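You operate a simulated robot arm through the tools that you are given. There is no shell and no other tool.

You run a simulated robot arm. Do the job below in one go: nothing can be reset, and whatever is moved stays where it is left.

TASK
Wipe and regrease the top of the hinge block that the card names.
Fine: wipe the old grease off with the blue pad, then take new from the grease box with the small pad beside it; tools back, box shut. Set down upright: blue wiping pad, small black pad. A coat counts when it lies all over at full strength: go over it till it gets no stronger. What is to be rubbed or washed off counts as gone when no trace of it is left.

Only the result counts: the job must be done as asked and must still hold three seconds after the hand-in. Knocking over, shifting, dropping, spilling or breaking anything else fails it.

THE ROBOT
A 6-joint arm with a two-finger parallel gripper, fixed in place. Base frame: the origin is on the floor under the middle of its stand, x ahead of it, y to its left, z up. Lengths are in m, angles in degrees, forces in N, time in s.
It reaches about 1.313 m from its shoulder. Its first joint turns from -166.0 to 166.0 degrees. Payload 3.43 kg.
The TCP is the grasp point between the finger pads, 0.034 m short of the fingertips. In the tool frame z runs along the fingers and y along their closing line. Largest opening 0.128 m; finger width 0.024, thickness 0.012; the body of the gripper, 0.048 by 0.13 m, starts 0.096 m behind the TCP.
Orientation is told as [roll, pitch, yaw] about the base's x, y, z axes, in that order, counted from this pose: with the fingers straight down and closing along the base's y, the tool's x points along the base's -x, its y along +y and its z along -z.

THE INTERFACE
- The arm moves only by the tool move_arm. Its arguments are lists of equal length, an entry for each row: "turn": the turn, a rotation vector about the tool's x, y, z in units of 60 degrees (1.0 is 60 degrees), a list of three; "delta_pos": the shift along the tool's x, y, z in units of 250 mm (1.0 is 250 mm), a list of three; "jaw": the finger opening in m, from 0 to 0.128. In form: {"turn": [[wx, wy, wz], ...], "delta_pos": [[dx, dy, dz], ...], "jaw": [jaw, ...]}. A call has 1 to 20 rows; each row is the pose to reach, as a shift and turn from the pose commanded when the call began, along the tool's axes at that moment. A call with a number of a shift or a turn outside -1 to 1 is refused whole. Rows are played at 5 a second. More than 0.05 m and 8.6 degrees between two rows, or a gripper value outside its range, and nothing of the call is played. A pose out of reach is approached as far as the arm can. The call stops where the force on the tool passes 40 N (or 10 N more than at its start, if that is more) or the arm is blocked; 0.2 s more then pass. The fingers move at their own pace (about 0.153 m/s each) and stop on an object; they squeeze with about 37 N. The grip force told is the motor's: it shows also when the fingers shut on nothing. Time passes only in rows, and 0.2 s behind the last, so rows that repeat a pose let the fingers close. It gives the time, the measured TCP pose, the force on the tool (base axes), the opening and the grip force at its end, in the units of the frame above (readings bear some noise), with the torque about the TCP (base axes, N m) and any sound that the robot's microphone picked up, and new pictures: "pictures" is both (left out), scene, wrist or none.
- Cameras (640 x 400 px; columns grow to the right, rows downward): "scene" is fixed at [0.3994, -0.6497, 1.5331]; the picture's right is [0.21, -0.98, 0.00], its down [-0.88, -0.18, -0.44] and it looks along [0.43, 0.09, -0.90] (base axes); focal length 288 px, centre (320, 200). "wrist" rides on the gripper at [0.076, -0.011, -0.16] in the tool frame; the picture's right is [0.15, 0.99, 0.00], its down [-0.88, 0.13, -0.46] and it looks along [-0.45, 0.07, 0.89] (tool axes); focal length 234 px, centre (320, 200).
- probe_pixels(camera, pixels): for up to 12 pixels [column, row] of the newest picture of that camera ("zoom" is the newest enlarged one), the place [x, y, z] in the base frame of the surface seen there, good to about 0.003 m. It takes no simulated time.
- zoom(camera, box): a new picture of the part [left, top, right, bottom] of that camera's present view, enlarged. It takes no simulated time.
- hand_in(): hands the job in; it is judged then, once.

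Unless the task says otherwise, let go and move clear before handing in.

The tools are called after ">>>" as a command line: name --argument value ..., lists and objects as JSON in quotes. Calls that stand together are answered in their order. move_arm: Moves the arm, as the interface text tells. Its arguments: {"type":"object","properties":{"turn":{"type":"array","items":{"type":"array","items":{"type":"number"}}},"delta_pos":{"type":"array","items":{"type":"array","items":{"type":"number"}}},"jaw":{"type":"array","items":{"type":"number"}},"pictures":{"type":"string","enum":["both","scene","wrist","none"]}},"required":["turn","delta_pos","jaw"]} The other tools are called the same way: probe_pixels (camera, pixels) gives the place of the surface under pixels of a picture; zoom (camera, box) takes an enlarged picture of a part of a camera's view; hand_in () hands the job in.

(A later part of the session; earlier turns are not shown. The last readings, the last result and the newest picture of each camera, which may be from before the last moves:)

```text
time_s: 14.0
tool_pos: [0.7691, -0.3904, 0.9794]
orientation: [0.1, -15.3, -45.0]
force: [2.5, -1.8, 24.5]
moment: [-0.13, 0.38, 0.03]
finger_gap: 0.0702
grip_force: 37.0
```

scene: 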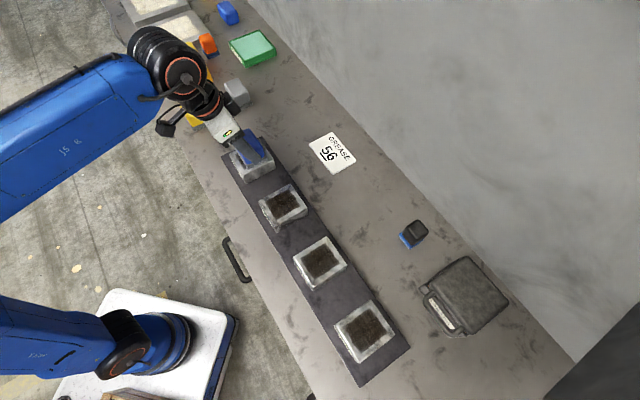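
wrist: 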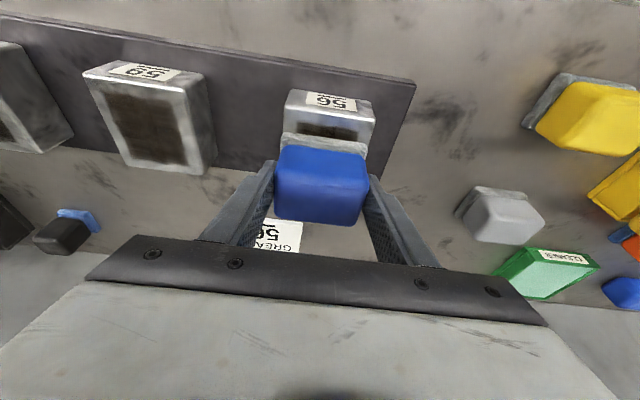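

Stiffness is about 10 N/mm and contact is at TCP z≈0.979; I back off 1 mm (≈14 N) and stroke across the block towards and away from the wall.

>>> move_arm --turn '[[0, 0, 0], [0, 0, 0], [0, 0, 0], [0, 0, 0], [0, 0, 0], [0, 0, 0], [0, 0, 0], [0, 0, 0], [0, 0, 0]]' --delta_pos '[[-0.001, 0, -0.0039], [-0.0493, 0, 0.0091], [-0.0976, 0, 0.022], [-0.0493, 0, 0.0091], [-0.001, 0, -0.0039], [0.0473, 0, -0.0168], [0.0956, 0, -0.0298], [0.0473, 0, -0.0168], [-0.001, 0, -0.0039]]' --jaw '[0.04, 0.04, 0.04, 0.04, 0.04, 0.04, 0.04, 0.04, 0.04]'

```text
time_s: 16.0
tool_pos: [0.7693, -0.3873, 0.9795]
orientation: [0.0, -15.0, -44.9]
force: [-10.1, 8.9, 26.4]
moment: [0.41, 0.35, 0.02]
finger_gap: 0.0703
grip_force: 37.0
```

scene: 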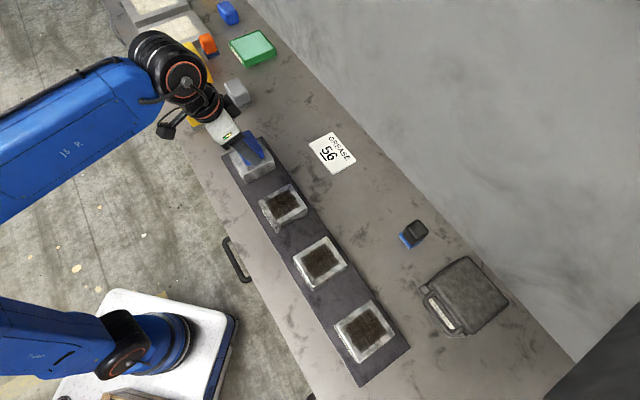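
wrist: 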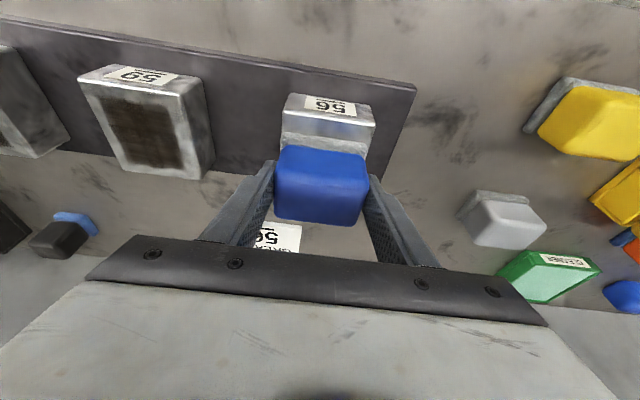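

The front strip near the label (px 328,125) already looks clean; force is 26 N down, so I ease off slightly and do more strokes with small sideways offsets.

>>> move_arm --turn '[[0, 0, 0], [0, 0, 0], [0, 0, 0], [0, 0, 0], [0, 0, 0], [0, 0, 0], [0, 0, 0], [0, 0, 0], [0, 0, 0], [0, 0, 0], [0, 0, 0], [0, 0, 0], [0, 0, 0], [0, 0, 0], [0, 0, 0], [0, 0, 0], [0, 0, 0], [0, 0, 0]]' --delta_pos '[[-0.0007, 0.024, -0.0027], [-0.055, 0.024, 0.0118], [-0.109, 0.024, 0.0263], [-0.055, 0.024, 0.0118], [-0.0007, 0.024, -0.0027], [0.0534, 0.024, -0.0172], [0.1075, 0.024, -0.0317], [0.0534, 0.0, -0.0172], [-0.0007, -0.024, -0.0027], [-0.055, -0.024, 0.0118], [-0.109, -0.024, 0.0263], [-0.055, -0.024, 0.0118], [-0.0007, -0.024, -0.0027], [0.0534, -0.024, -0.0172], [0.1075, -0.024, -0.0317], [0.0534, -0.024, -0.0172], [-0.0007, 0, -0.0027], [-0.0007, 0, -0.0027]]' --jaw '[0.04, 0.04, 0.04, 0.04, 0.04, 0.04, 0.04, 0.04, 0.04, 0.04, 0.04, 0.04, 0.04, 0.04, 0.04, 0.04, 0.04, 0.04]' --pictures "wrist"

```text
time_s: 19.8
tool_pos: [0.7704, -0.389, 0.9776]
orientation: [-0.1, -15.0, -45.0]
force: [-3.4, 1.7, 7.2]
moment: [0.07, 0.09, 0.0]
finger_gap: 0.0703
grip_force: 37.0
```

wrist: 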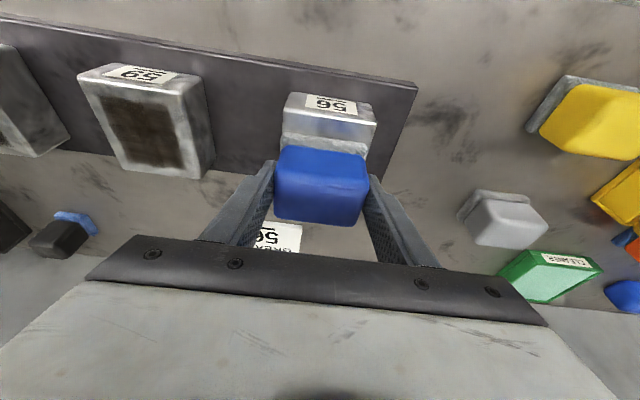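

Fz is down to 7 N after the strokes; I lift 40 mm and slide aside along the bench so the scene camera can inspect the block top.

>>> move_arm --turn '[[0, 0, 0], [0, 0, 0], [0, 0, 0], [0, 0, 0], [0, 0, 0], [0, 0, 0]]' --delta_pos '[[-0.0207, 0, -0.0773], [-0.0414, 0, -0.1546], [-0.0414, 0.16, -0.1546], [-0.0414, 0.32, -0.1546], [-0.0414, 0.48, -0.1546], [-0.0414, 0.48, -0.1546]]' --jaw '[0.04, 0.04, 0.04, 0.04, 0.04, 0.04]'

>>> zoom --camera "scene" --box '[220, 130, 290, 190]'

>>> zoom --camera "wrist" --box '[150, 60, 290, 180]'

```text
time_s: 21.2
tool_pos: [0.855, -0.3051, 1.0187]
orientation: [0.1, -15.1, -45.1]
force: [0.0, -0.5, -1.6]
moment: [0.0, 0.0, 0.0]
finger_gap: 0.0704
grip_force: 37.1
```

scene: 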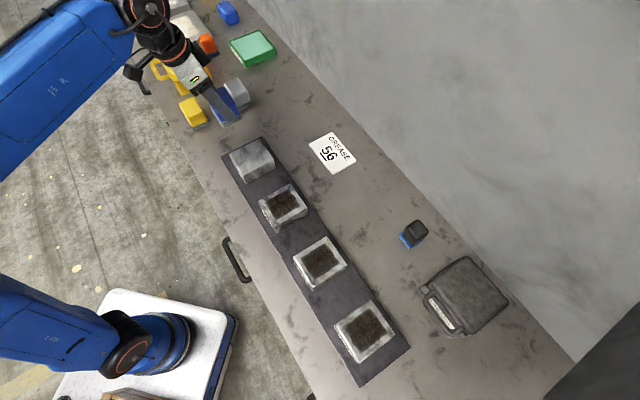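
wrist: 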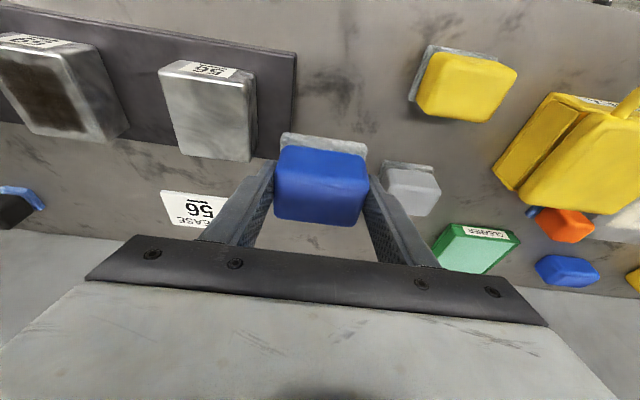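

```text
6.67 times, centred on (255, 160) of scene
```

zoom: 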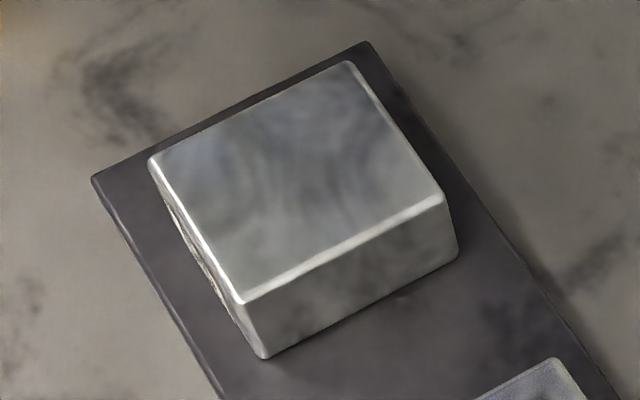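

```text
3.33 times, centred on (220, 120) of wrist
```

zoom: 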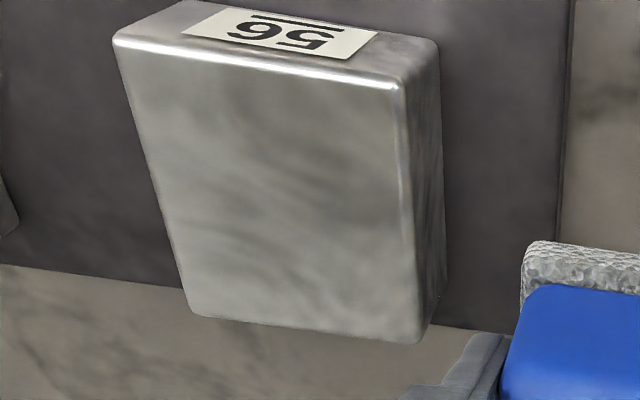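

The top of block 56 looks bare metal; I zoom harder to look for faint streaks before deciding on an extra pass.

>>> zoom --camera "scene" --box '[232, 138, 272, 176]'

>>> zoom --camera "wrist" --box '[160, 70, 255, 160]'

```text
10.53 times, centred on (252, 157) of scene
```

zoom: 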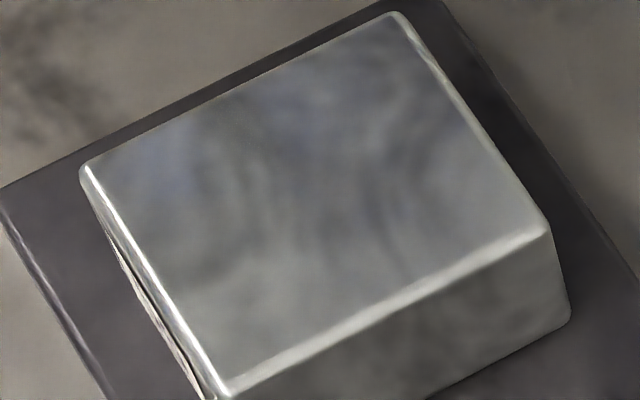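

```text
4.44 times, centred on (208, 115) of wrist
```

zoom: 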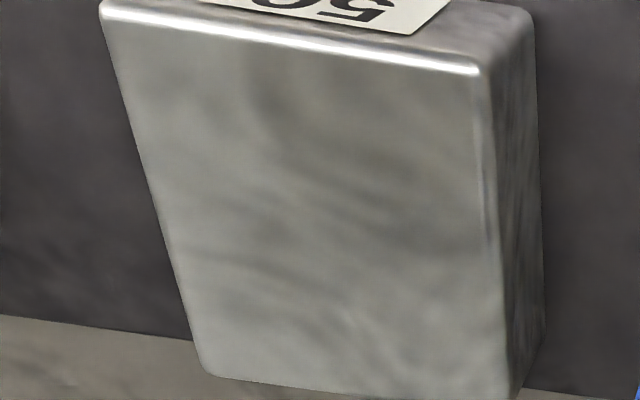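

It looks clean apart from faint smudges that resemble metal texture; to be sure I make one more full set of strokes with wider overlap.

>>> move_arm --turn '[[0, 0, 0], [0, 0, 0], [0, 0, 0], [0, 0, 0], [0, 0, 0], [0, 0, 0], [0, 0, 0], [0, 0, 0], [0, 0, 0], [0, 0, 0], [0, 0, 0], [0, 0, 0], [0, 0, 0], [0, 0, 0], [0, 0, 0], [0, 0, 0], [0, 0, 0], [0, 0, 0], [0, 0, 0], [0, 0, 0]]' --delta_pos '[[0, -0.16, 0], [0, -0.32, 0], [0, -0.48, 0], [0.021, -0.48, 0.078], [0.042, -0.48, 0.1565], [-0.016, -0.48, 0.172], [-0.0739, -0.48, 0.1876], [-0.016, -0.448, 0.172], [0.042, -0.448, 0.1565], [0.1, -0.448, 0.141], [0.1579, -0.448, 0.1254], [0.1, -0.512, 0.141], [0.042, -0.512, 0.1565], [-0.016, -0.512, 0.172], [-0.0739, -0.512, 0.1876], [-0.016, -0.48, 0.172], [0.042, -0.48, 0.1565], [0.1, -0.48, 0.141], [0.1579, -0.48, 0.1254], [0.042, -0.48, 0.1565]]' --jaw '[0.04, 0.04, 0.04, 0.04, 0.04, 0.04, 0.04, 0.04, 0.04, 0.04, 0.04, 0.04, 0.04, 0.04, 0.04, 0.04, 0.04, 0.04, 0.04, 0.04]' --pictures "wrist"

```text
time_s: 25.4
tool_pos: [0.7701, -0.3901, 0.9782]
orientation: [0.0, -15.0, -45.0]
force: [-5.6, 4.5, 15.3]
moment: [0.21, 0.16, -0.05]
finger_gap: 0.0701
grip_force: 37.1
```

wrist: 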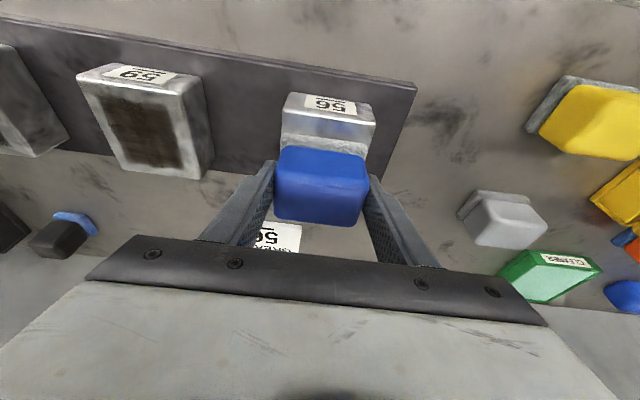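

Second pass done at about 15 N; I lift and move aside along the bench again to inspect, on the way back to the pad's place.

>>> move_arm --turn '[[0, 0, 0], [0, 0, 0], [0, 0, 0], [0, 0, 0], [0, 0, 0], [0, 0, 0]]' --delta_pos '[[-0.0207, 0, -0.0773], [-0.0414, 0, -0.1546], [-0.0414, 0.16, -0.1546], [-0.0414, 0.32, -0.1546], [-0.0414, 0.48, -0.1546], [-0.0414, 0.48, -0.1546]]' --jaw '[0.04, 0.04, 0.04, 0.04, 0.04, 0.04]'

>>> zoom --camera "scene" --box '[232, 138, 272, 176]'

>>> zoom --camera "wrist" --box '[160, 70, 255, 160]'

```text
time_s: 26.8
tool_pos: [0.8526, -0.3039, 1.0176]
orientation: [-0.1, -15.1, -45.0]
force: [-0.3, 0.6, -0.4]
moment: [-0.01, -0.02, 0.0]
finger_gap: 0.0702
grip_force: 36.7
```

scene: 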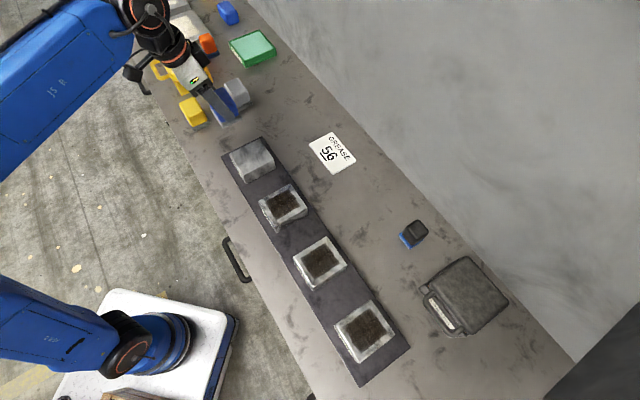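
wrist: 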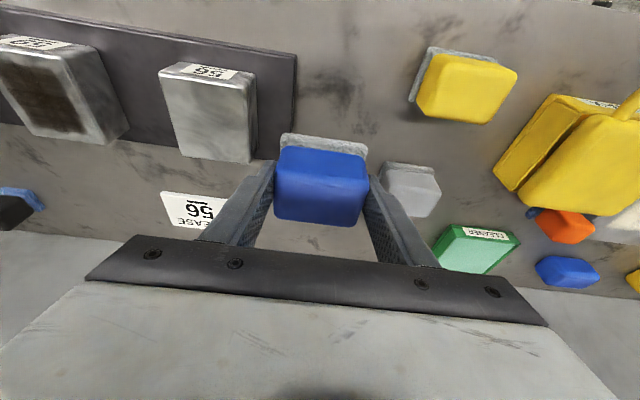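

```text
10.53 times, centred on (252, 157) of scene
```

zoom: 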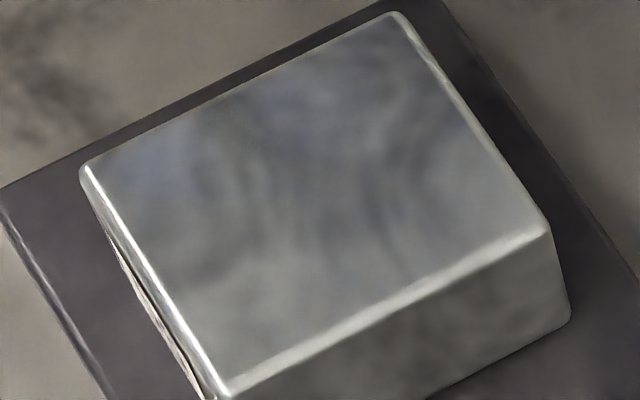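

```text
4.44 times, centred on (208, 115) of wrist
```

zoom: 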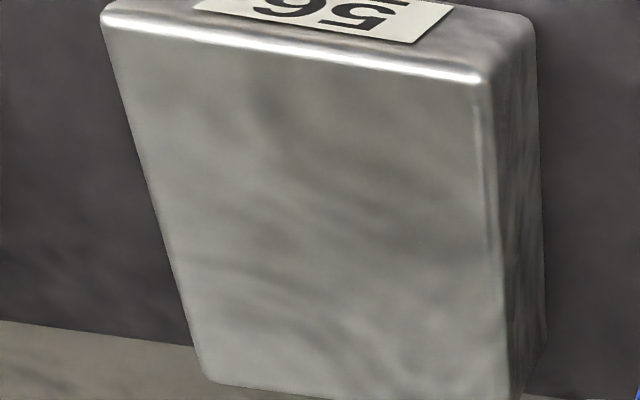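

The surface is unchanged from the first inspection, so the remaining mottling is metal texture and the old grease is gone. I now carry the blue pad back to hover over its original place.

>>> move_arm --turn '[[0, 0, 0], [0, 0, 0], [0, 0, 0], [0, 0, 0], [0, 0, 0], [0, 0, 0], [0, 0, 0]]' --delta_pos '[[-0.1694, 0.1075, 0.0454], [-0.3388, 0.215, 0.0908], [-0.4866, 0.3111, 0.1511], [-0.6234, 0.4101, 0.2416], [-0.7116, 0.4724, 0.3274], [-0.7746, 0.5264, 0.4146], [-0.7746, 0.5264, 0.4146]]' --jaw '[0.04, 0.04, 0.04, 0.04, 0.04, 0.04, 0.04]'

```text
refused: row 1 steps farther than a row can; nothing moved
```

The first step was slightly too long, nothing moved; I repeat the carry with shorter steps.

>>> move_arm --turn '[[0, 0, 0], [0, 0, 0], [0, 0, 0], [0, 0, 0], [0, 0, 0], [0, 0, 0], [0, 0, 0]]' --delta_pos '[[-0.153, 0.0962, 0.041], [-0.3046, 0.1938, 0.0816], [-0.4511, 0.2913, 0.1416], [-0.5838, 0.3832, 0.231], [-0.6939, 0.4624, 0.3226], [-0.7746, 0.5264, 0.4146], [-0.7746, 0.5264, 0.4146]]' --jaw '[0.04, 0.04, 0.04, 0.04, 0.04, 0.04, 0.04]'

```text
time_s: 28.4
tool_pos: [1.0977, -0.3631, 0.9674]
orientation: [0.0, -15.0, -45.0]
force: [-0.7, 0.4, -1.2]
moment: [0.01, 0.01, 0.0]
finger_gap: 0.0701
grip_force: 37.2
```

scene: 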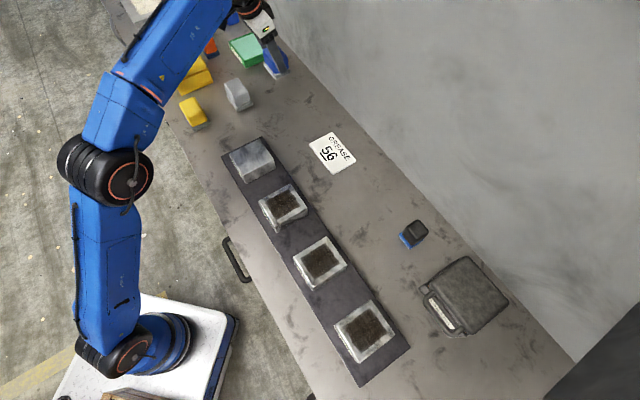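
wrist: 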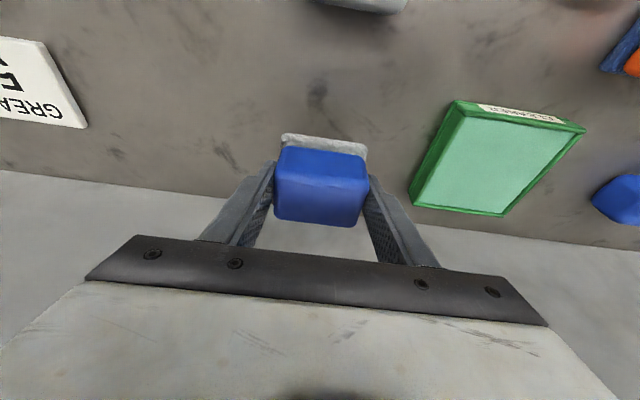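

Hovering over the pad's home spot at z 0.967; I lower it to just above the table, watching the force.

>>> move_arm --turn '[[0, 0, 0], [0, 0, 0], [0, 0, 0], [0, 0, 0]]' --delta_pos '[[0.0176, 0, 0.0657], [0.0352, 0, 0.1313], [0.0518, 0, 0.1932], [0.0539, 0, 0.201]]' --jaw '[0.04, 0.04, 0.04, 0.04]' --pictures "none"

```text
time_s: 29.4
tool_pos: [1.0985, -0.3633, 0.9158]
orientation: [0.0, -15.0, -45.0]
force: [0.4, -0.5, -0.7]
moment: [0.02, 0.01, 0.05]
finger_gap: 0.07
grip_force: 36.9
```

No contact yet at z≈0.916; I go on down in small steps until a light contact shows.

>>> move_arm --turn '[[0, 0, 0], [0, 0, 0]]' --delta_pos '[[0.001, 0, 0.0039], [0.0021, 0, 0.0078]]' --jaw '[0.04, 0.04]' --pictures "none"

```text
time_s: 30.0
tool_pos: [1.0989, -0.3638, 0.9137]
orientation: [0.1, -15.0, -45.0]
force: [0.3, 0.8, -0.7]
moment: [0.0, -0.02, -0.01]
finger_gap: 0.0704
grip_force: 37.5
```

>>> move_arm --turn '[[0, 0, 0], [0, 0, 0]]' --delta_pos '[[0.0005, 0, 0.002], [0.0013, 0, 0.0047]]' --jaw '[0.04, 0.04]' --pictures "none"

```text
time_s: 30.6
tool_pos: [1.0991, -0.3643, 0.9127]
orientation: [0.1, -15.0, -45.0]
force: [0.2, 0.5, 3.1]
moment: [0.03, 0.05, -0.01]
finger_gap: 0.0704
grip_force: 37.2
```

A light contact of 3 N shows the pad is resting on the table; I open the fingers in place and then rise straight up.

>>> move_arm --turn '[[0, 0, 0], [0, 0, 0], [0, 0, 0]]' --delta_pos '[[0, 0, 0], [0, 0, 0], [0, 0, 0]]' --jaw '[0.08, 0.1, 0.1]' --pictures "none"

>>> move_arm --turn '[[0, 0, 0], [0, 0, 0], [0, 0, 0]]' --delta_pos '[[-0.0259, 0, -0.0966], [-0.0518, 0, -0.1932], [-0.0518, 0, -0.1932]]' --jaw '[0.1, 0.1, 0.1]'

```text
time_s: 31.4
tool_pos: [1.0984, -0.3641, 0.9132]
orientation: [-0.1, -15.1, -45.0]
force: [1.0, -0.6, -0.6]
moment: [0.01, 0.06, 0.02]
finger_gap: 0.0999
grip_force: 0.1
```

```text
time_s: 32.2
tool_pos: [1.0992, -0.3635, 0.9612]
orientation: [0.0, -15.0, -44.9]
force: [0.6, -0.3, -0.4]
moment: [-0.04, 0.01, -0.01]
finger_gap: 0.0999
grip_force: 0.1
```

scene: 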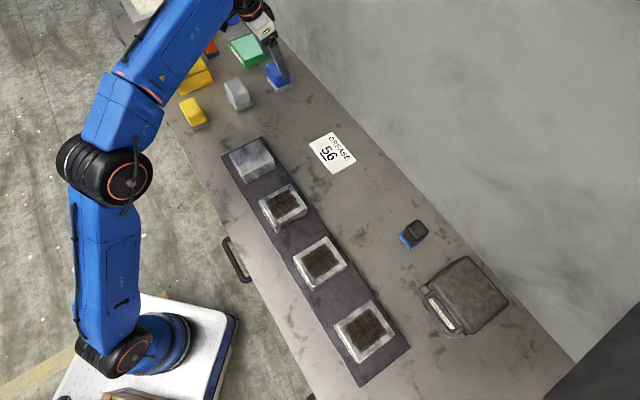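
wrist: 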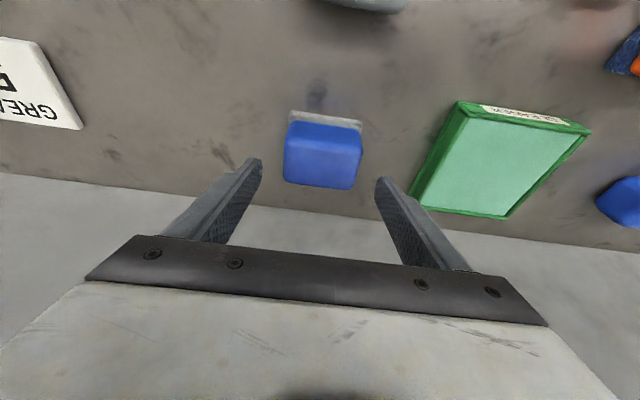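

The blue pad stands upright on its spot (px 324,152). Next I carry the empty hand, rising, along the bench towards the grease box for a close look at its lid and handle.

>>> move_arm --turn '[[0, 0, 0], [0, 0, 0], [0, 0, 0], [0, 0, 0], [0, 0, 0]]' --delta_pos '[[-0.0311, 0, -0.1159], [-0.0061, -0.1881, -0.1537], [0.0189, -0.3762, -0.1914], [0.0439, -0.5643, -0.2292], [0.0689, -0.7524, -0.2669]]' --jaw '[0.1, 0.1, 0.1, 0.1, 0.1]' --pictures "none"

>>> move_arm --turn '[[0, 0, 0], [0, 0, 0], [0, 0, 0], [0, 0, 0]]' --delta_pos '[[0.025, -0.1881, -0.0378], [0.05, -0.3762, -0.0755], [0.075, -0.5643, -0.1133], [0.1, -0.7524, -0.151]]' --jaw '[0.1, 0.1, 0.1, 0.1]' --pictures "none"

>>> move_arm --turn '[[0, 0.0625, 0], [0, 0.125, 0], [0, 0.1875, 0], [0, 0.25, 0]]' --delta_pos '[[0.025, -0.1881, -0.0378], [0.05, -0.3762, -0.0755], [0.075, -0.5643, -0.1133], [0.1, -0.7524, -0.151]]' --jaw '[0.1, 0.1, 0.1, 0.1]'

```text
time_s: 33.4
tool_pos: [0.9429, -0.4697, 1.0213]
orientation: [0.1, -14.9, -44.9]
force: [-0.1, 0.8, 0.1]
moment: [-0.02, 0.04, -0.03]
finger_gap: 0.1001
grip_force: 0.1
```

```text
time_s: 34.4
tool_pos: [0.7836, -0.5811, 1.0535]
orientation: [0.1, -15.0, -44.9]
force: [0.4, -0.3, -0.3]
moment: [0.02, 0.04, 0.02]
finger_gap: 0.1001
grip_force: 0.1
```

```text
time_s: 35.4
tool_pos: [0.6267, -0.6899, 1.0846]
orientation: [0.0, -0.1, -44.9]
force: [0.5, 0.1, -0.1]
moment: [-0.06, -0.03, -0.02]
finger_gap: 0.1
grip_force: 0.0
```

scene: 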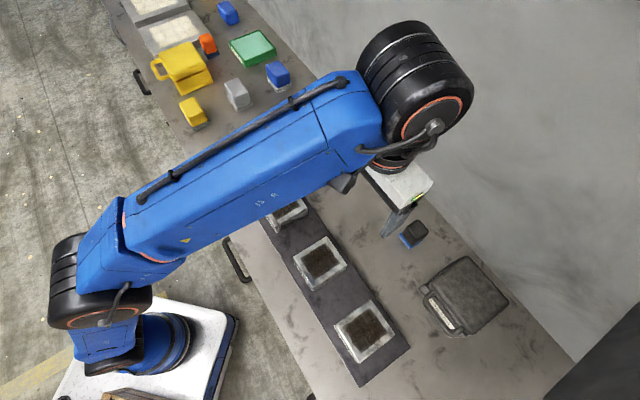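
wrist: 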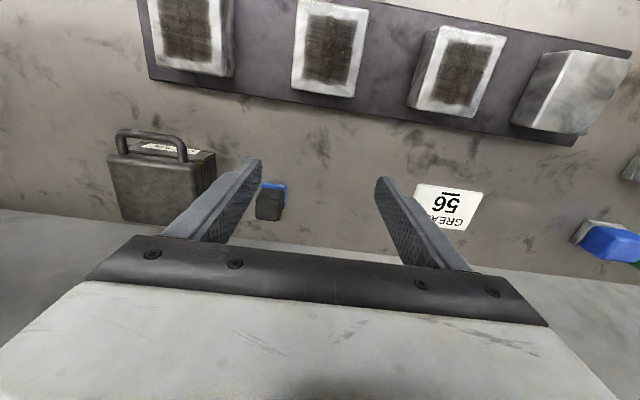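

The box (px 165,180) and black pad (px 270,205) are visible; I move the hand along the bench to look at the box from in front and above.

>>> move_arm --turn '[[0, 0, 0], [0, 0, 0], [0, 0, 0], [0, 0, 0], [0, 0, 0]]' --delta_pos '[[0.02, -0.18, 0.02], [0.04, -0.36, 0.04], [0.06, -0.54, 0.06], [0.07, -0.72, 0.08], [0.076, -0.868, 0.1]]' --jaw '[0.1, 0.1, 0.1, 0.1, 0.1]'

>>> zoom --camera "wrist" --box '[220, 60, 420, 240]'

```text
time_s: 36.6
tool_pos: [0.4589, -0.8237, 1.0496]
orientation: [0.0, -0.2, -44.9]
force: [-0.1, 0.4, 0.1]
moment: [-0.03, 0.02, 0.03]
finger_gap: 0.1001
grip_force: 0.1
out of reach, approached as far as the arm can: row 4, 5
```

scene: 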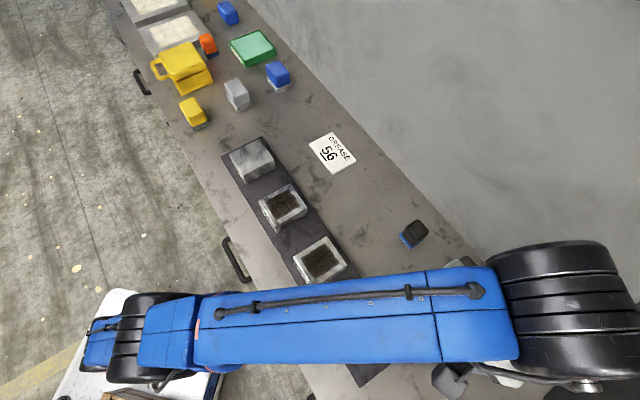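
wrist: 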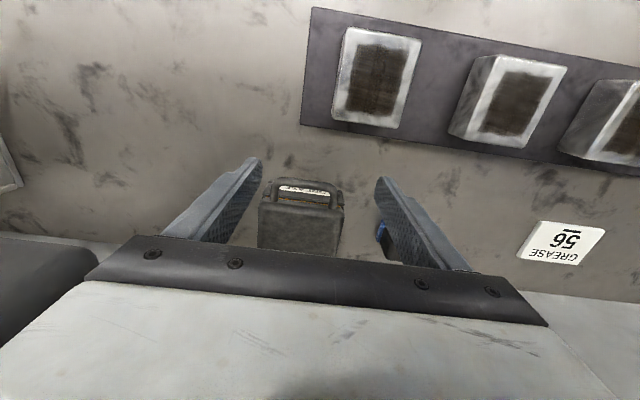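

```text
2.22 times, centred on (320, 150) of wrist
```

zoom: 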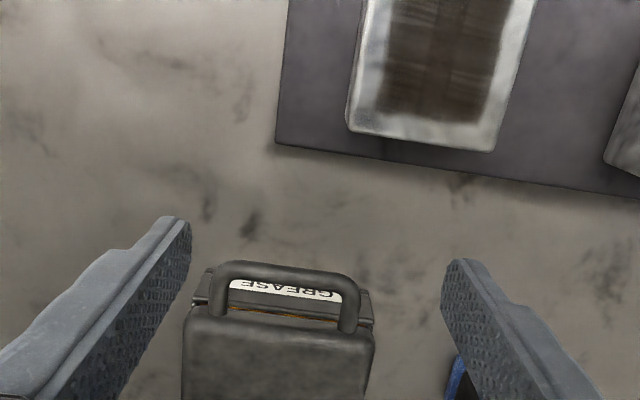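

The arm reports a reach limit at (0.459,-0.824,1.050), which is unexpected; I probe points along the arm in the scene picture to understand its pose and look at the box handle closely.

>>> probe_pixels --camera "scene" --pixels '[[100, 340], [125, 335], [170, 330], [210, 330], [300, 320], [400, 315], [480, 315], [560, 260], [560, 310], [600, 360], [450, 385], [585, 385]]'

>>> zoom --camera "wrist" --box '[250, 165, 360, 245]'

>>> probe_pixels --camera "zoom" --pixels '[[220, 95], [300, 75], [400, 90], [430, 140], [200, 150], [320, 130], [320, 165], [320, 180], [320, 230], [460, 180], [170, 170], [300, 110]]'

```text
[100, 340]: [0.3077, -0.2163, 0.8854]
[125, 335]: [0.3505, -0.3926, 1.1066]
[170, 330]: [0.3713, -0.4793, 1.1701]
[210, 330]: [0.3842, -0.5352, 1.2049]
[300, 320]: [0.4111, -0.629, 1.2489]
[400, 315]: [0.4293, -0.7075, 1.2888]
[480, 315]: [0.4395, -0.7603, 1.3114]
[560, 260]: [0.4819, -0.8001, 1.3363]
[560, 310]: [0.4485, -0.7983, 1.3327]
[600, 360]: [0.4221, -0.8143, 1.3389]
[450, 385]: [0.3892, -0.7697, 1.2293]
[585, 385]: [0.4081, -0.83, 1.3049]
```

```text
5.00 times, centred on (305, 205) of wrist
```

zoom: 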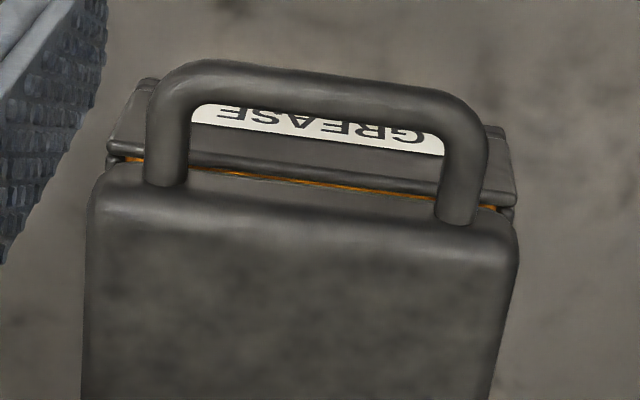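

```text
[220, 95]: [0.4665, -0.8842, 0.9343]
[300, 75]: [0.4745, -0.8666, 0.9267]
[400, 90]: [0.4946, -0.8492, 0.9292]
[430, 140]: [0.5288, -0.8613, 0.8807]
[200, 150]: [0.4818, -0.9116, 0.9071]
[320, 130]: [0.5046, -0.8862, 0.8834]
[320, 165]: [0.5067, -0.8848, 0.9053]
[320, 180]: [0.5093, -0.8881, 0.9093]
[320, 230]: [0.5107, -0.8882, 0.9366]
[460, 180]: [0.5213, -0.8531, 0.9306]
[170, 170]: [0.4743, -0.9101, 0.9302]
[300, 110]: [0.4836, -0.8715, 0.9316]
```

The arm line shows the shoulder is near (0.33,-0.13), so reach over the box needs an outward-tilted tool. The handle bar is at about n-distance 30 mm before the lid front, z≈0.926, running along the bench; I'll back off and turn the hand 90° so the fingers can straddle the bar.

>>> move_arm --turn '[[0, 0, 0], [0, 0, 0], [0, 0, 0], [0, 0, -0.125], [0, 0, -0.25], [0, 0, -0.375], [0, 0, -0.5], [0, 0, -0.625], [0, 0, -0.75], [0, 0, -0.875], [0, 0, -1.0]]' --delta_pos '[[0.16, 0.047, -0.093], [0.32, 0.094, -0.187], [0.481, 0.141, -0.28], [0.481, 0.141, -0.28], [0.481, 0.141, -0.28], [0.481, 0.141, -0.28], [0.481, 0.141, -0.28], [0.481, 0.141, -0.28], [0.481, 0.141, -0.28], [0.481, 0.141, -0.28], [0.481, 0.141, -0.28]]' --jaw '[0.1, 0.1, 0.1, 0.08, 0.08, 0.06, 0.06, 0.06, 0.06, 0.06, 0.06]' --pictures "none"

>>> move_arm --turn '[[0, 0, -0.125], [0, 0, -0.25], [0, 0, -0.375], [0, 0, -0.5], [0, 0, -0.5]]' --delta_pos '[[0, 0, 0], [0, 0, 0], [0, 0, 0], [0, 0, 0], [0, 0, 0]]' --jaw '[0.06, 0.06, 0.06, 0.06, 0.06]'

```text
time_s: 39.0
tool_pos: [0.3993, -0.7138, 1.1197]
orientation: [-0.1, 0.0, 15.2]
force: [-0.6, -0.6, 0.2]
moment: [-0.02, 0.03, -0.02]
finger_gap: 0.06
grip_force: 0.0
```

```text
time_s: 40.2
tool_pos: [0.3996, -0.7142, 1.1199]
orientation: [0.0, 0.1, 45.0]
force: [0.9, 0.5, 0.3]
moment: [0.01, 0.02, 0.01]
finger_gap: 0.0599
grip_force: 0.1
```

scene: 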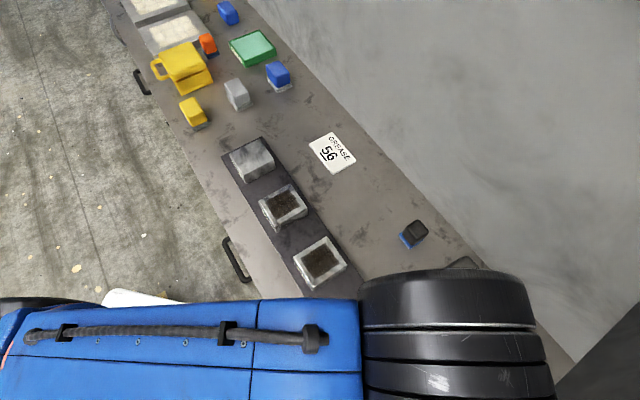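
wrist: 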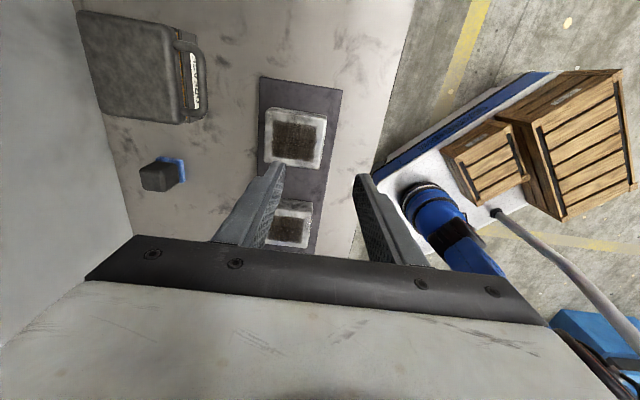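

The hand is now square to the bar (yaw 45°), box at upper left of the wrist view (px 140,65). I tilt the fingers 50° towards the wall, in place.

>>> move_arm --turn '[[0.125, 0, 0], [0.25, 0, 0], [0.375, 0, 0], [0.5, 0, 0], [0.625, 0, 0], [0.75, 0, 0], [0.8333, 0, 0], [0.8333, 0, 0]]' --delta_pos '[[0, 0, 0], [0, 0, 0], [0, 0, 0], [0, 0, 0], [0, 0, 0], [0, 0, 0], [0, 0, 0], [0, 0, 0]]' --jaw '[0.06, 0.06, 0.06, 0.06, 0.06, 0.06, 0.06, 0.06]'

```text
time_s: 42.0
tool_pos: [0.3994, -0.7144, 1.1196]
orientation: [-49.9, -0.1, 45.0]
force: [-0.2, -0.5, -0.4]
moment: [0.0, 0.01, 0.0]
finger_gap: 0.0602
grip_force: 0.1
```

scene: 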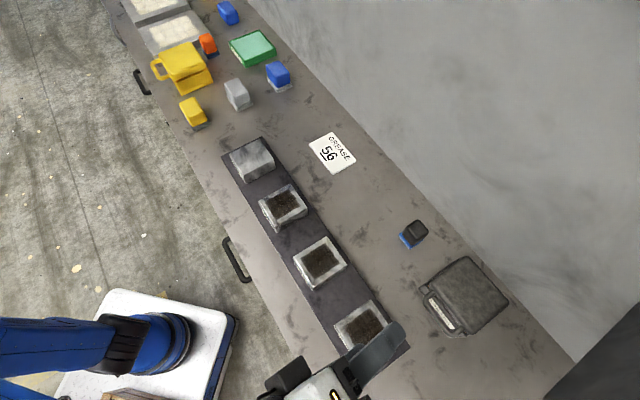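
wrist: 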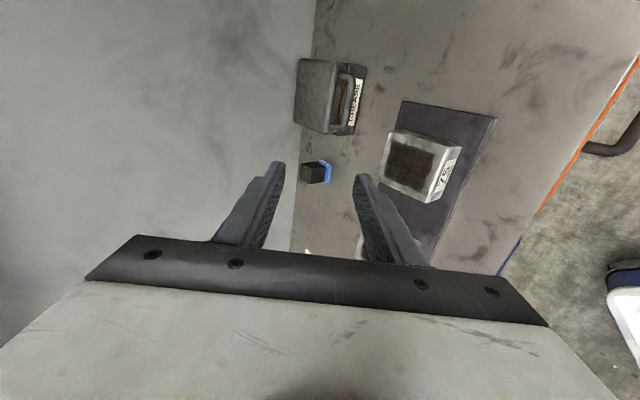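

The fingers now point at the wall 50° off vertical, and the box is seen from its side (px 330,95). I zoom in and probe the handle bar, lid and wall precisely.

>>> zoom --camera "wrist" --box '[280, 40, 380, 150]'

>>> zoom --camera "scene" --box '[410, 245, 520, 345]'

>>> probe_pixels --camera "zoom" --pixels '[[175, 250], [195, 290], [215, 325], [240, 355], [185, 245], [205, 285], [190, 195], [305, 335], [160, 235], [225, 310], [420, 120], [560, 260]]'

```text
3.64 times, centred on (330, 95) of wrist
```

zoom: 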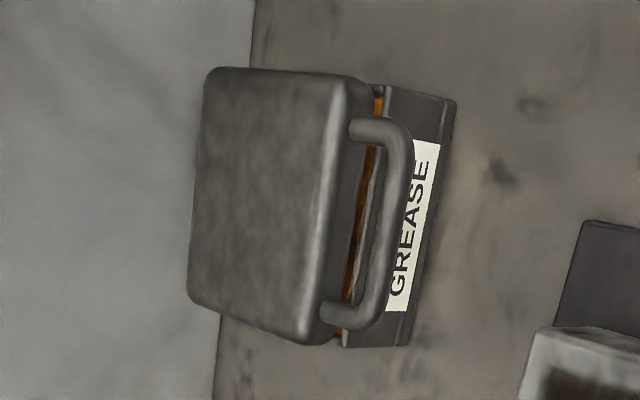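

```text
4.00 times, centred on (465, 295) of scene
```

zoom: 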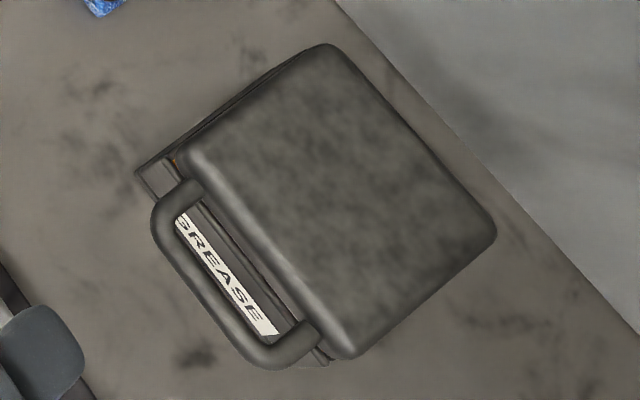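

```text
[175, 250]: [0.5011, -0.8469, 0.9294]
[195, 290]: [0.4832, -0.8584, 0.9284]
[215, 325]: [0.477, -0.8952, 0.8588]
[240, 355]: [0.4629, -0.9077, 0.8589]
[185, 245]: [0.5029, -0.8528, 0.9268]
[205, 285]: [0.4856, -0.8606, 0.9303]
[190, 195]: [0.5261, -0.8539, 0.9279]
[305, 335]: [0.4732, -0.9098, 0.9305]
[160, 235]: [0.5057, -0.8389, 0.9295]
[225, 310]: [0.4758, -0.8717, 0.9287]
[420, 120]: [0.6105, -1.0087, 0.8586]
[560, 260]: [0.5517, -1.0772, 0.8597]
```

Bar centre is at bench coordinates n≈0.953, e≈-0.270, z≈0.924 and the wall lies beyond n≈1.155. I move to a standoff 60 mm short of the bar along the finger direction, with a 22 mm jaw gap.

>>> move_arm --turn '[[0, 0, 0], [0, 0, 0], [0, 0, 0], [0, 0, 0], [0, 0, 0]]' --delta_pos '[[0.0473, 0.0435, 0.17], [0.0946, 0.087, 0.341], [0.142, 0.1305, 0.511], [0.1892, 0.174, 0.6818], [0.1892, 0.174, 0.6818]]' --jaw '[0.05, 0.04, 0.03, 0.022, 0.022]'

>>> zoom --camera "wrist" --box '[220, 80, 420, 240]'

>>> zoom --camera "scene" --box '[380, 240, 520, 370]'

```text
time_s: 43.2
tool_pos: [0.439, -0.8195, 0.9755]
orientation: [-50.0, 0.0, 44.9]
force: [0.5, -0.4, 0.3]
moment: [-0.01, 0.04, 0.02]
finger_gap: 0.0221
grip_force: 0.3
```

scene: 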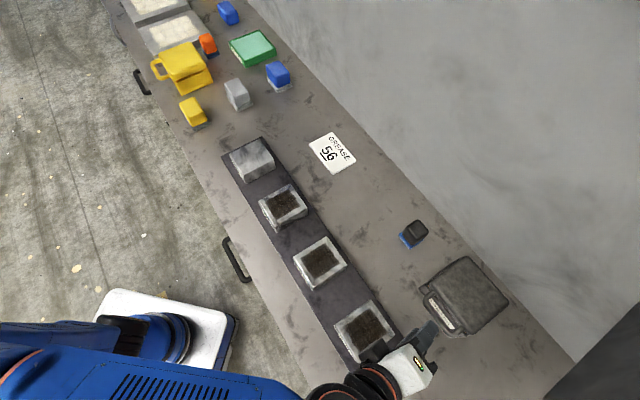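
wrist: 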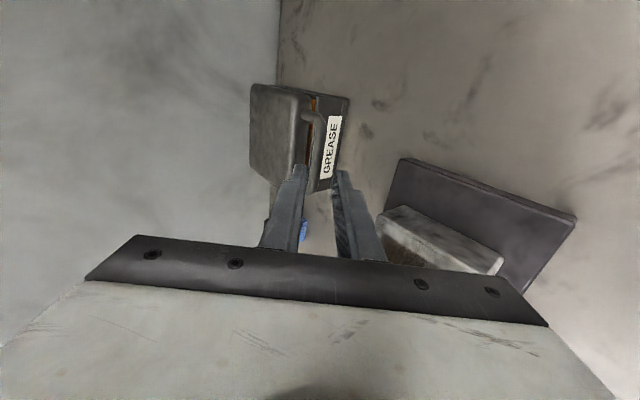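

```text
2.50 times, centred on (320, 160) of wrist
```

zoom: 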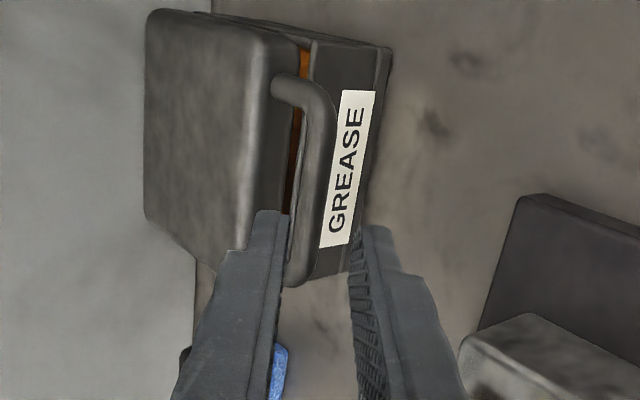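

```text
3.08 times, centred on (450, 305) of scene
```

zoom: 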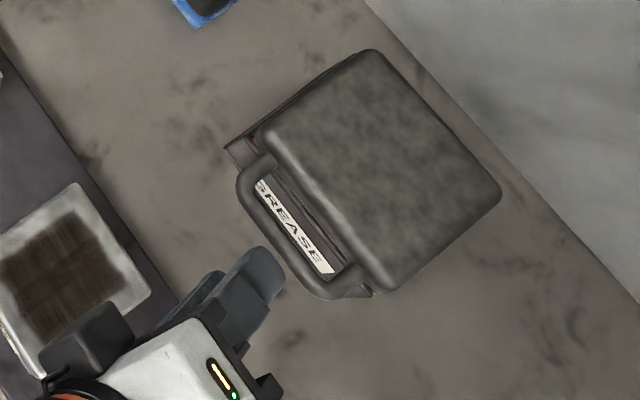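

The bar projects to px (318,159), exactly between the fingertips (px 300 and 338), so alignment is good. I advance 45 mm along the fingers first and look again.

>>> move_arm --turn '[[0, 0, 0], [0, 0, 0], [0, 0, 0]]' --delta_pos '[[0, 0, 0.09], [0, 0, 0.18], [0, 0, 0.18]]' --jaw '[0.022, 0.022, 0.022]'

>>> zoom --camera "wrist" --box '[250, 100, 390, 220]'

>>> zoom --camera "scene" --box '[400, 260, 500, 350]'

```text
time_s: 44.0
tool_pos: [0.4632, -0.8446, 0.9475]
orientation: [-50.0, 0.0, 45.1]
force: [-0.8, 0.7, 0.1]
moment: [0.01, -0.05, 0.03]
finger_gap: 0.0219
grip_force: 0.0
```

scene: 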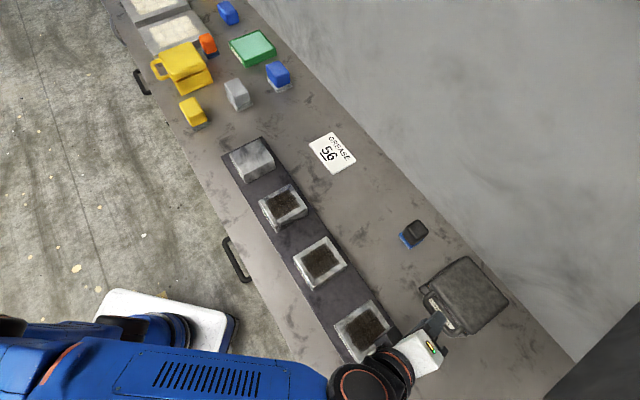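
wrist: 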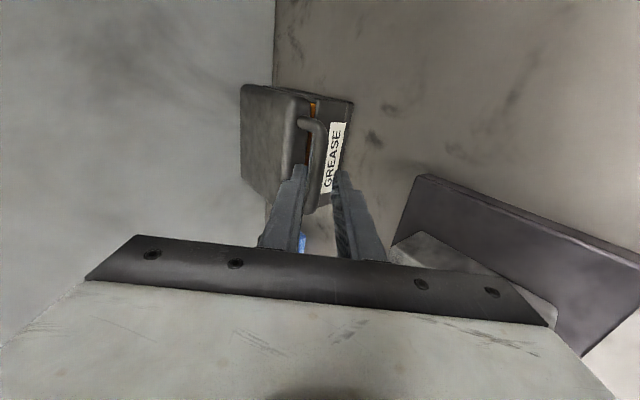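

```text
3.33 times, centred on (320, 160) of wrist
```

zoom: 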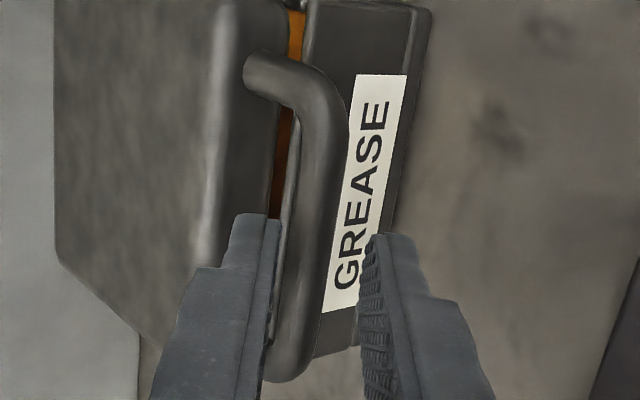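

```text
4.44 times, centred on (450, 305) of scene
```

zoom: 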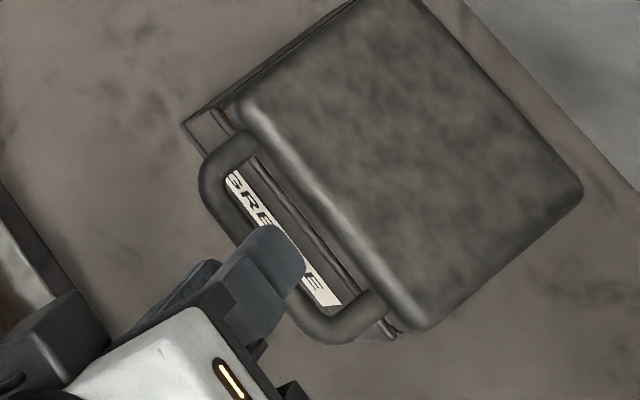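

The bar lies just at the fingertips, centred between them; I advance 15 mm more along the fingers so the bar is captured.

>>> move_arm --turn '[[0, 0, 0], [0, 0, 0], [0, 0, 0]]' --delta_pos '[[0, 0, 0.03], [0, 0, 0.06], [0, 0, 0.06]]' --jaw '[0.022, 0.022, 0.022]'

>>> zoom --camera "wrist" --box '[250, 100, 390, 220]'

>>> zoom --camera "scene" --box '[400, 260, 500, 350]'

```text
time_s: 44.8
tool_pos: [0.471, -0.8519, 0.9383]
orientation: [-50.0, 0.0, 45.0]
force: [-0.7, -0.8, 0.5]
moment: [0.0, -0.01, -0.02]
finger_gap: 0.022
grip_force: 0.2
```

scene: 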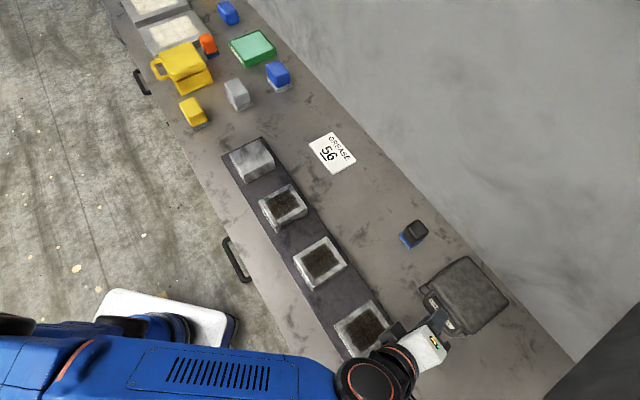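
wrist: 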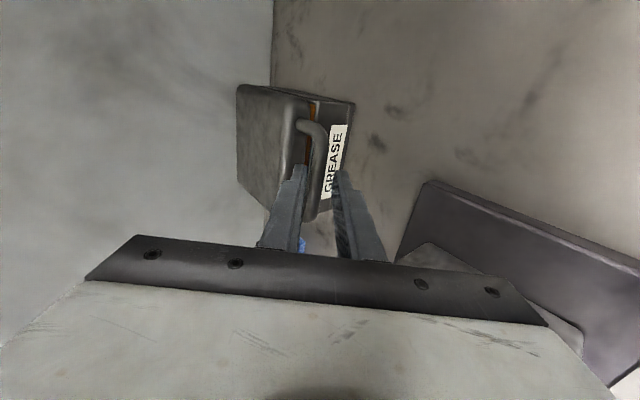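

```text
3.33 times, centred on (320, 160) of wrist
```

zoom: 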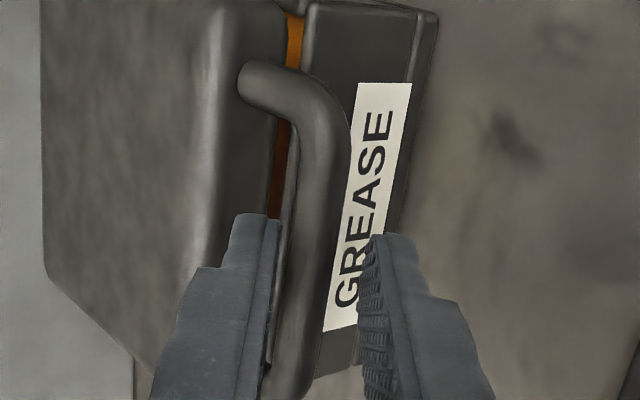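

```text
4.44 times, centred on (450, 305) of scene
```

zoom: 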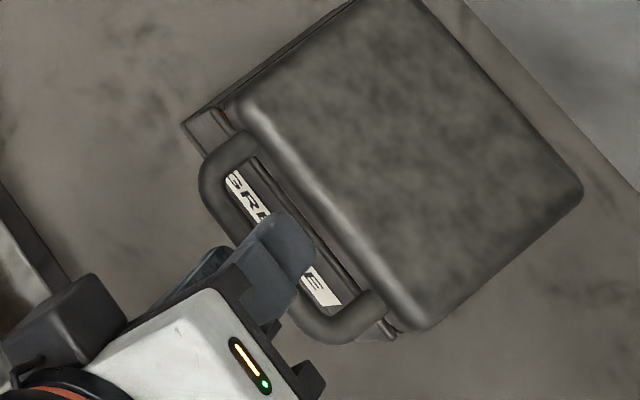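

The bar is captured between the fingertips with no contact force. I now lift it along the lid's arc about its back hinge, the first 20° slowly, and check force and picture.

>>> move_arm --turn '[[0, 0, 0], [0, 0, 0], [0, 0, 0], [0, 0, 0], [0, 0, 0]]' --delta_pos '[[0, -0.0401, -0.0232], [0, -0.0815, -0.0428], [0, -0.1249, -0.0584], [0, -0.1694, -0.0706], [0, -0.1694, -0.0706]]' --jaw '[0.022, 0.022, 0.022, 0.022, 0.022]'

>>> zoom --camera "scene" --box '[400, 240, 520, 350]'

>>> zoom --camera "wrist" --box '[230, 70, 410, 220]'

```text
time_s: 46.0
tool_pos: [0.48, -0.862, 0.9828]
orientation: [-50.0, 0.0, 45.0]
force: [-0.8, 0.7, -0.4]
moment: [-0.01, 0.03, 0.0]
finger_gap: 0.0224
grip_force: 0.0
```

scene: 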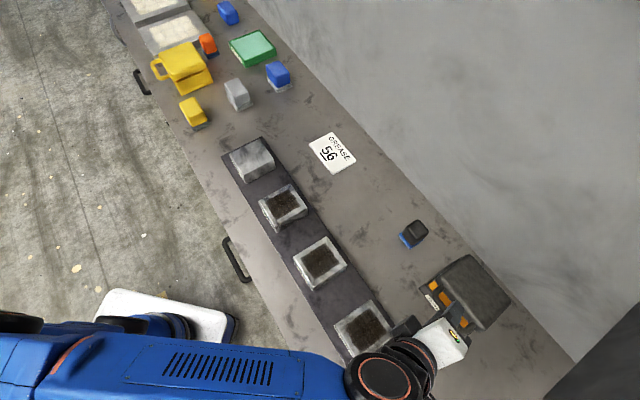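
wrist: 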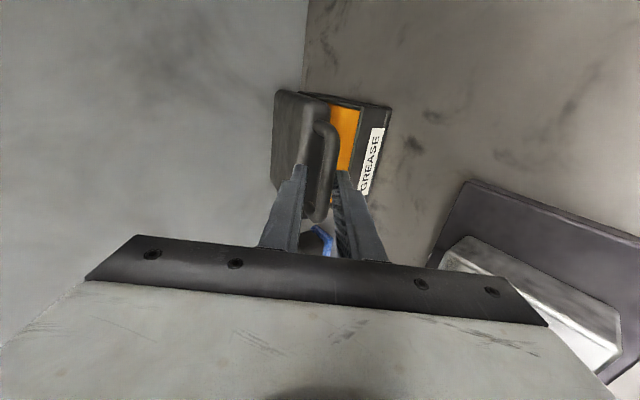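

```text
3.64 times, centred on (460, 295) of scene
```

zoom: 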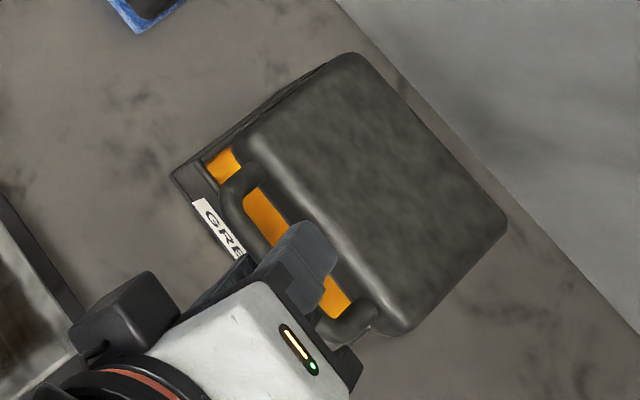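

```text
2.67 times, centred on (320, 145) of wrist
```

zoom: 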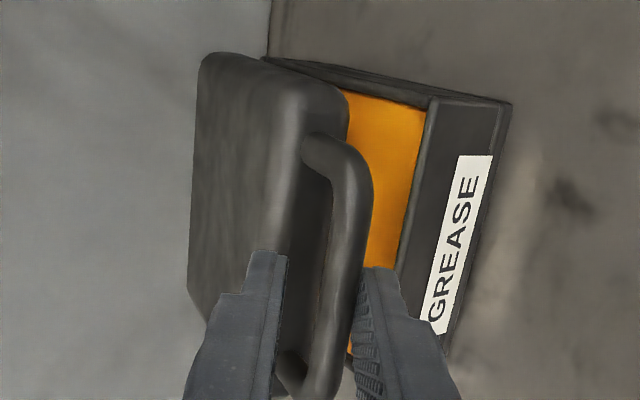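

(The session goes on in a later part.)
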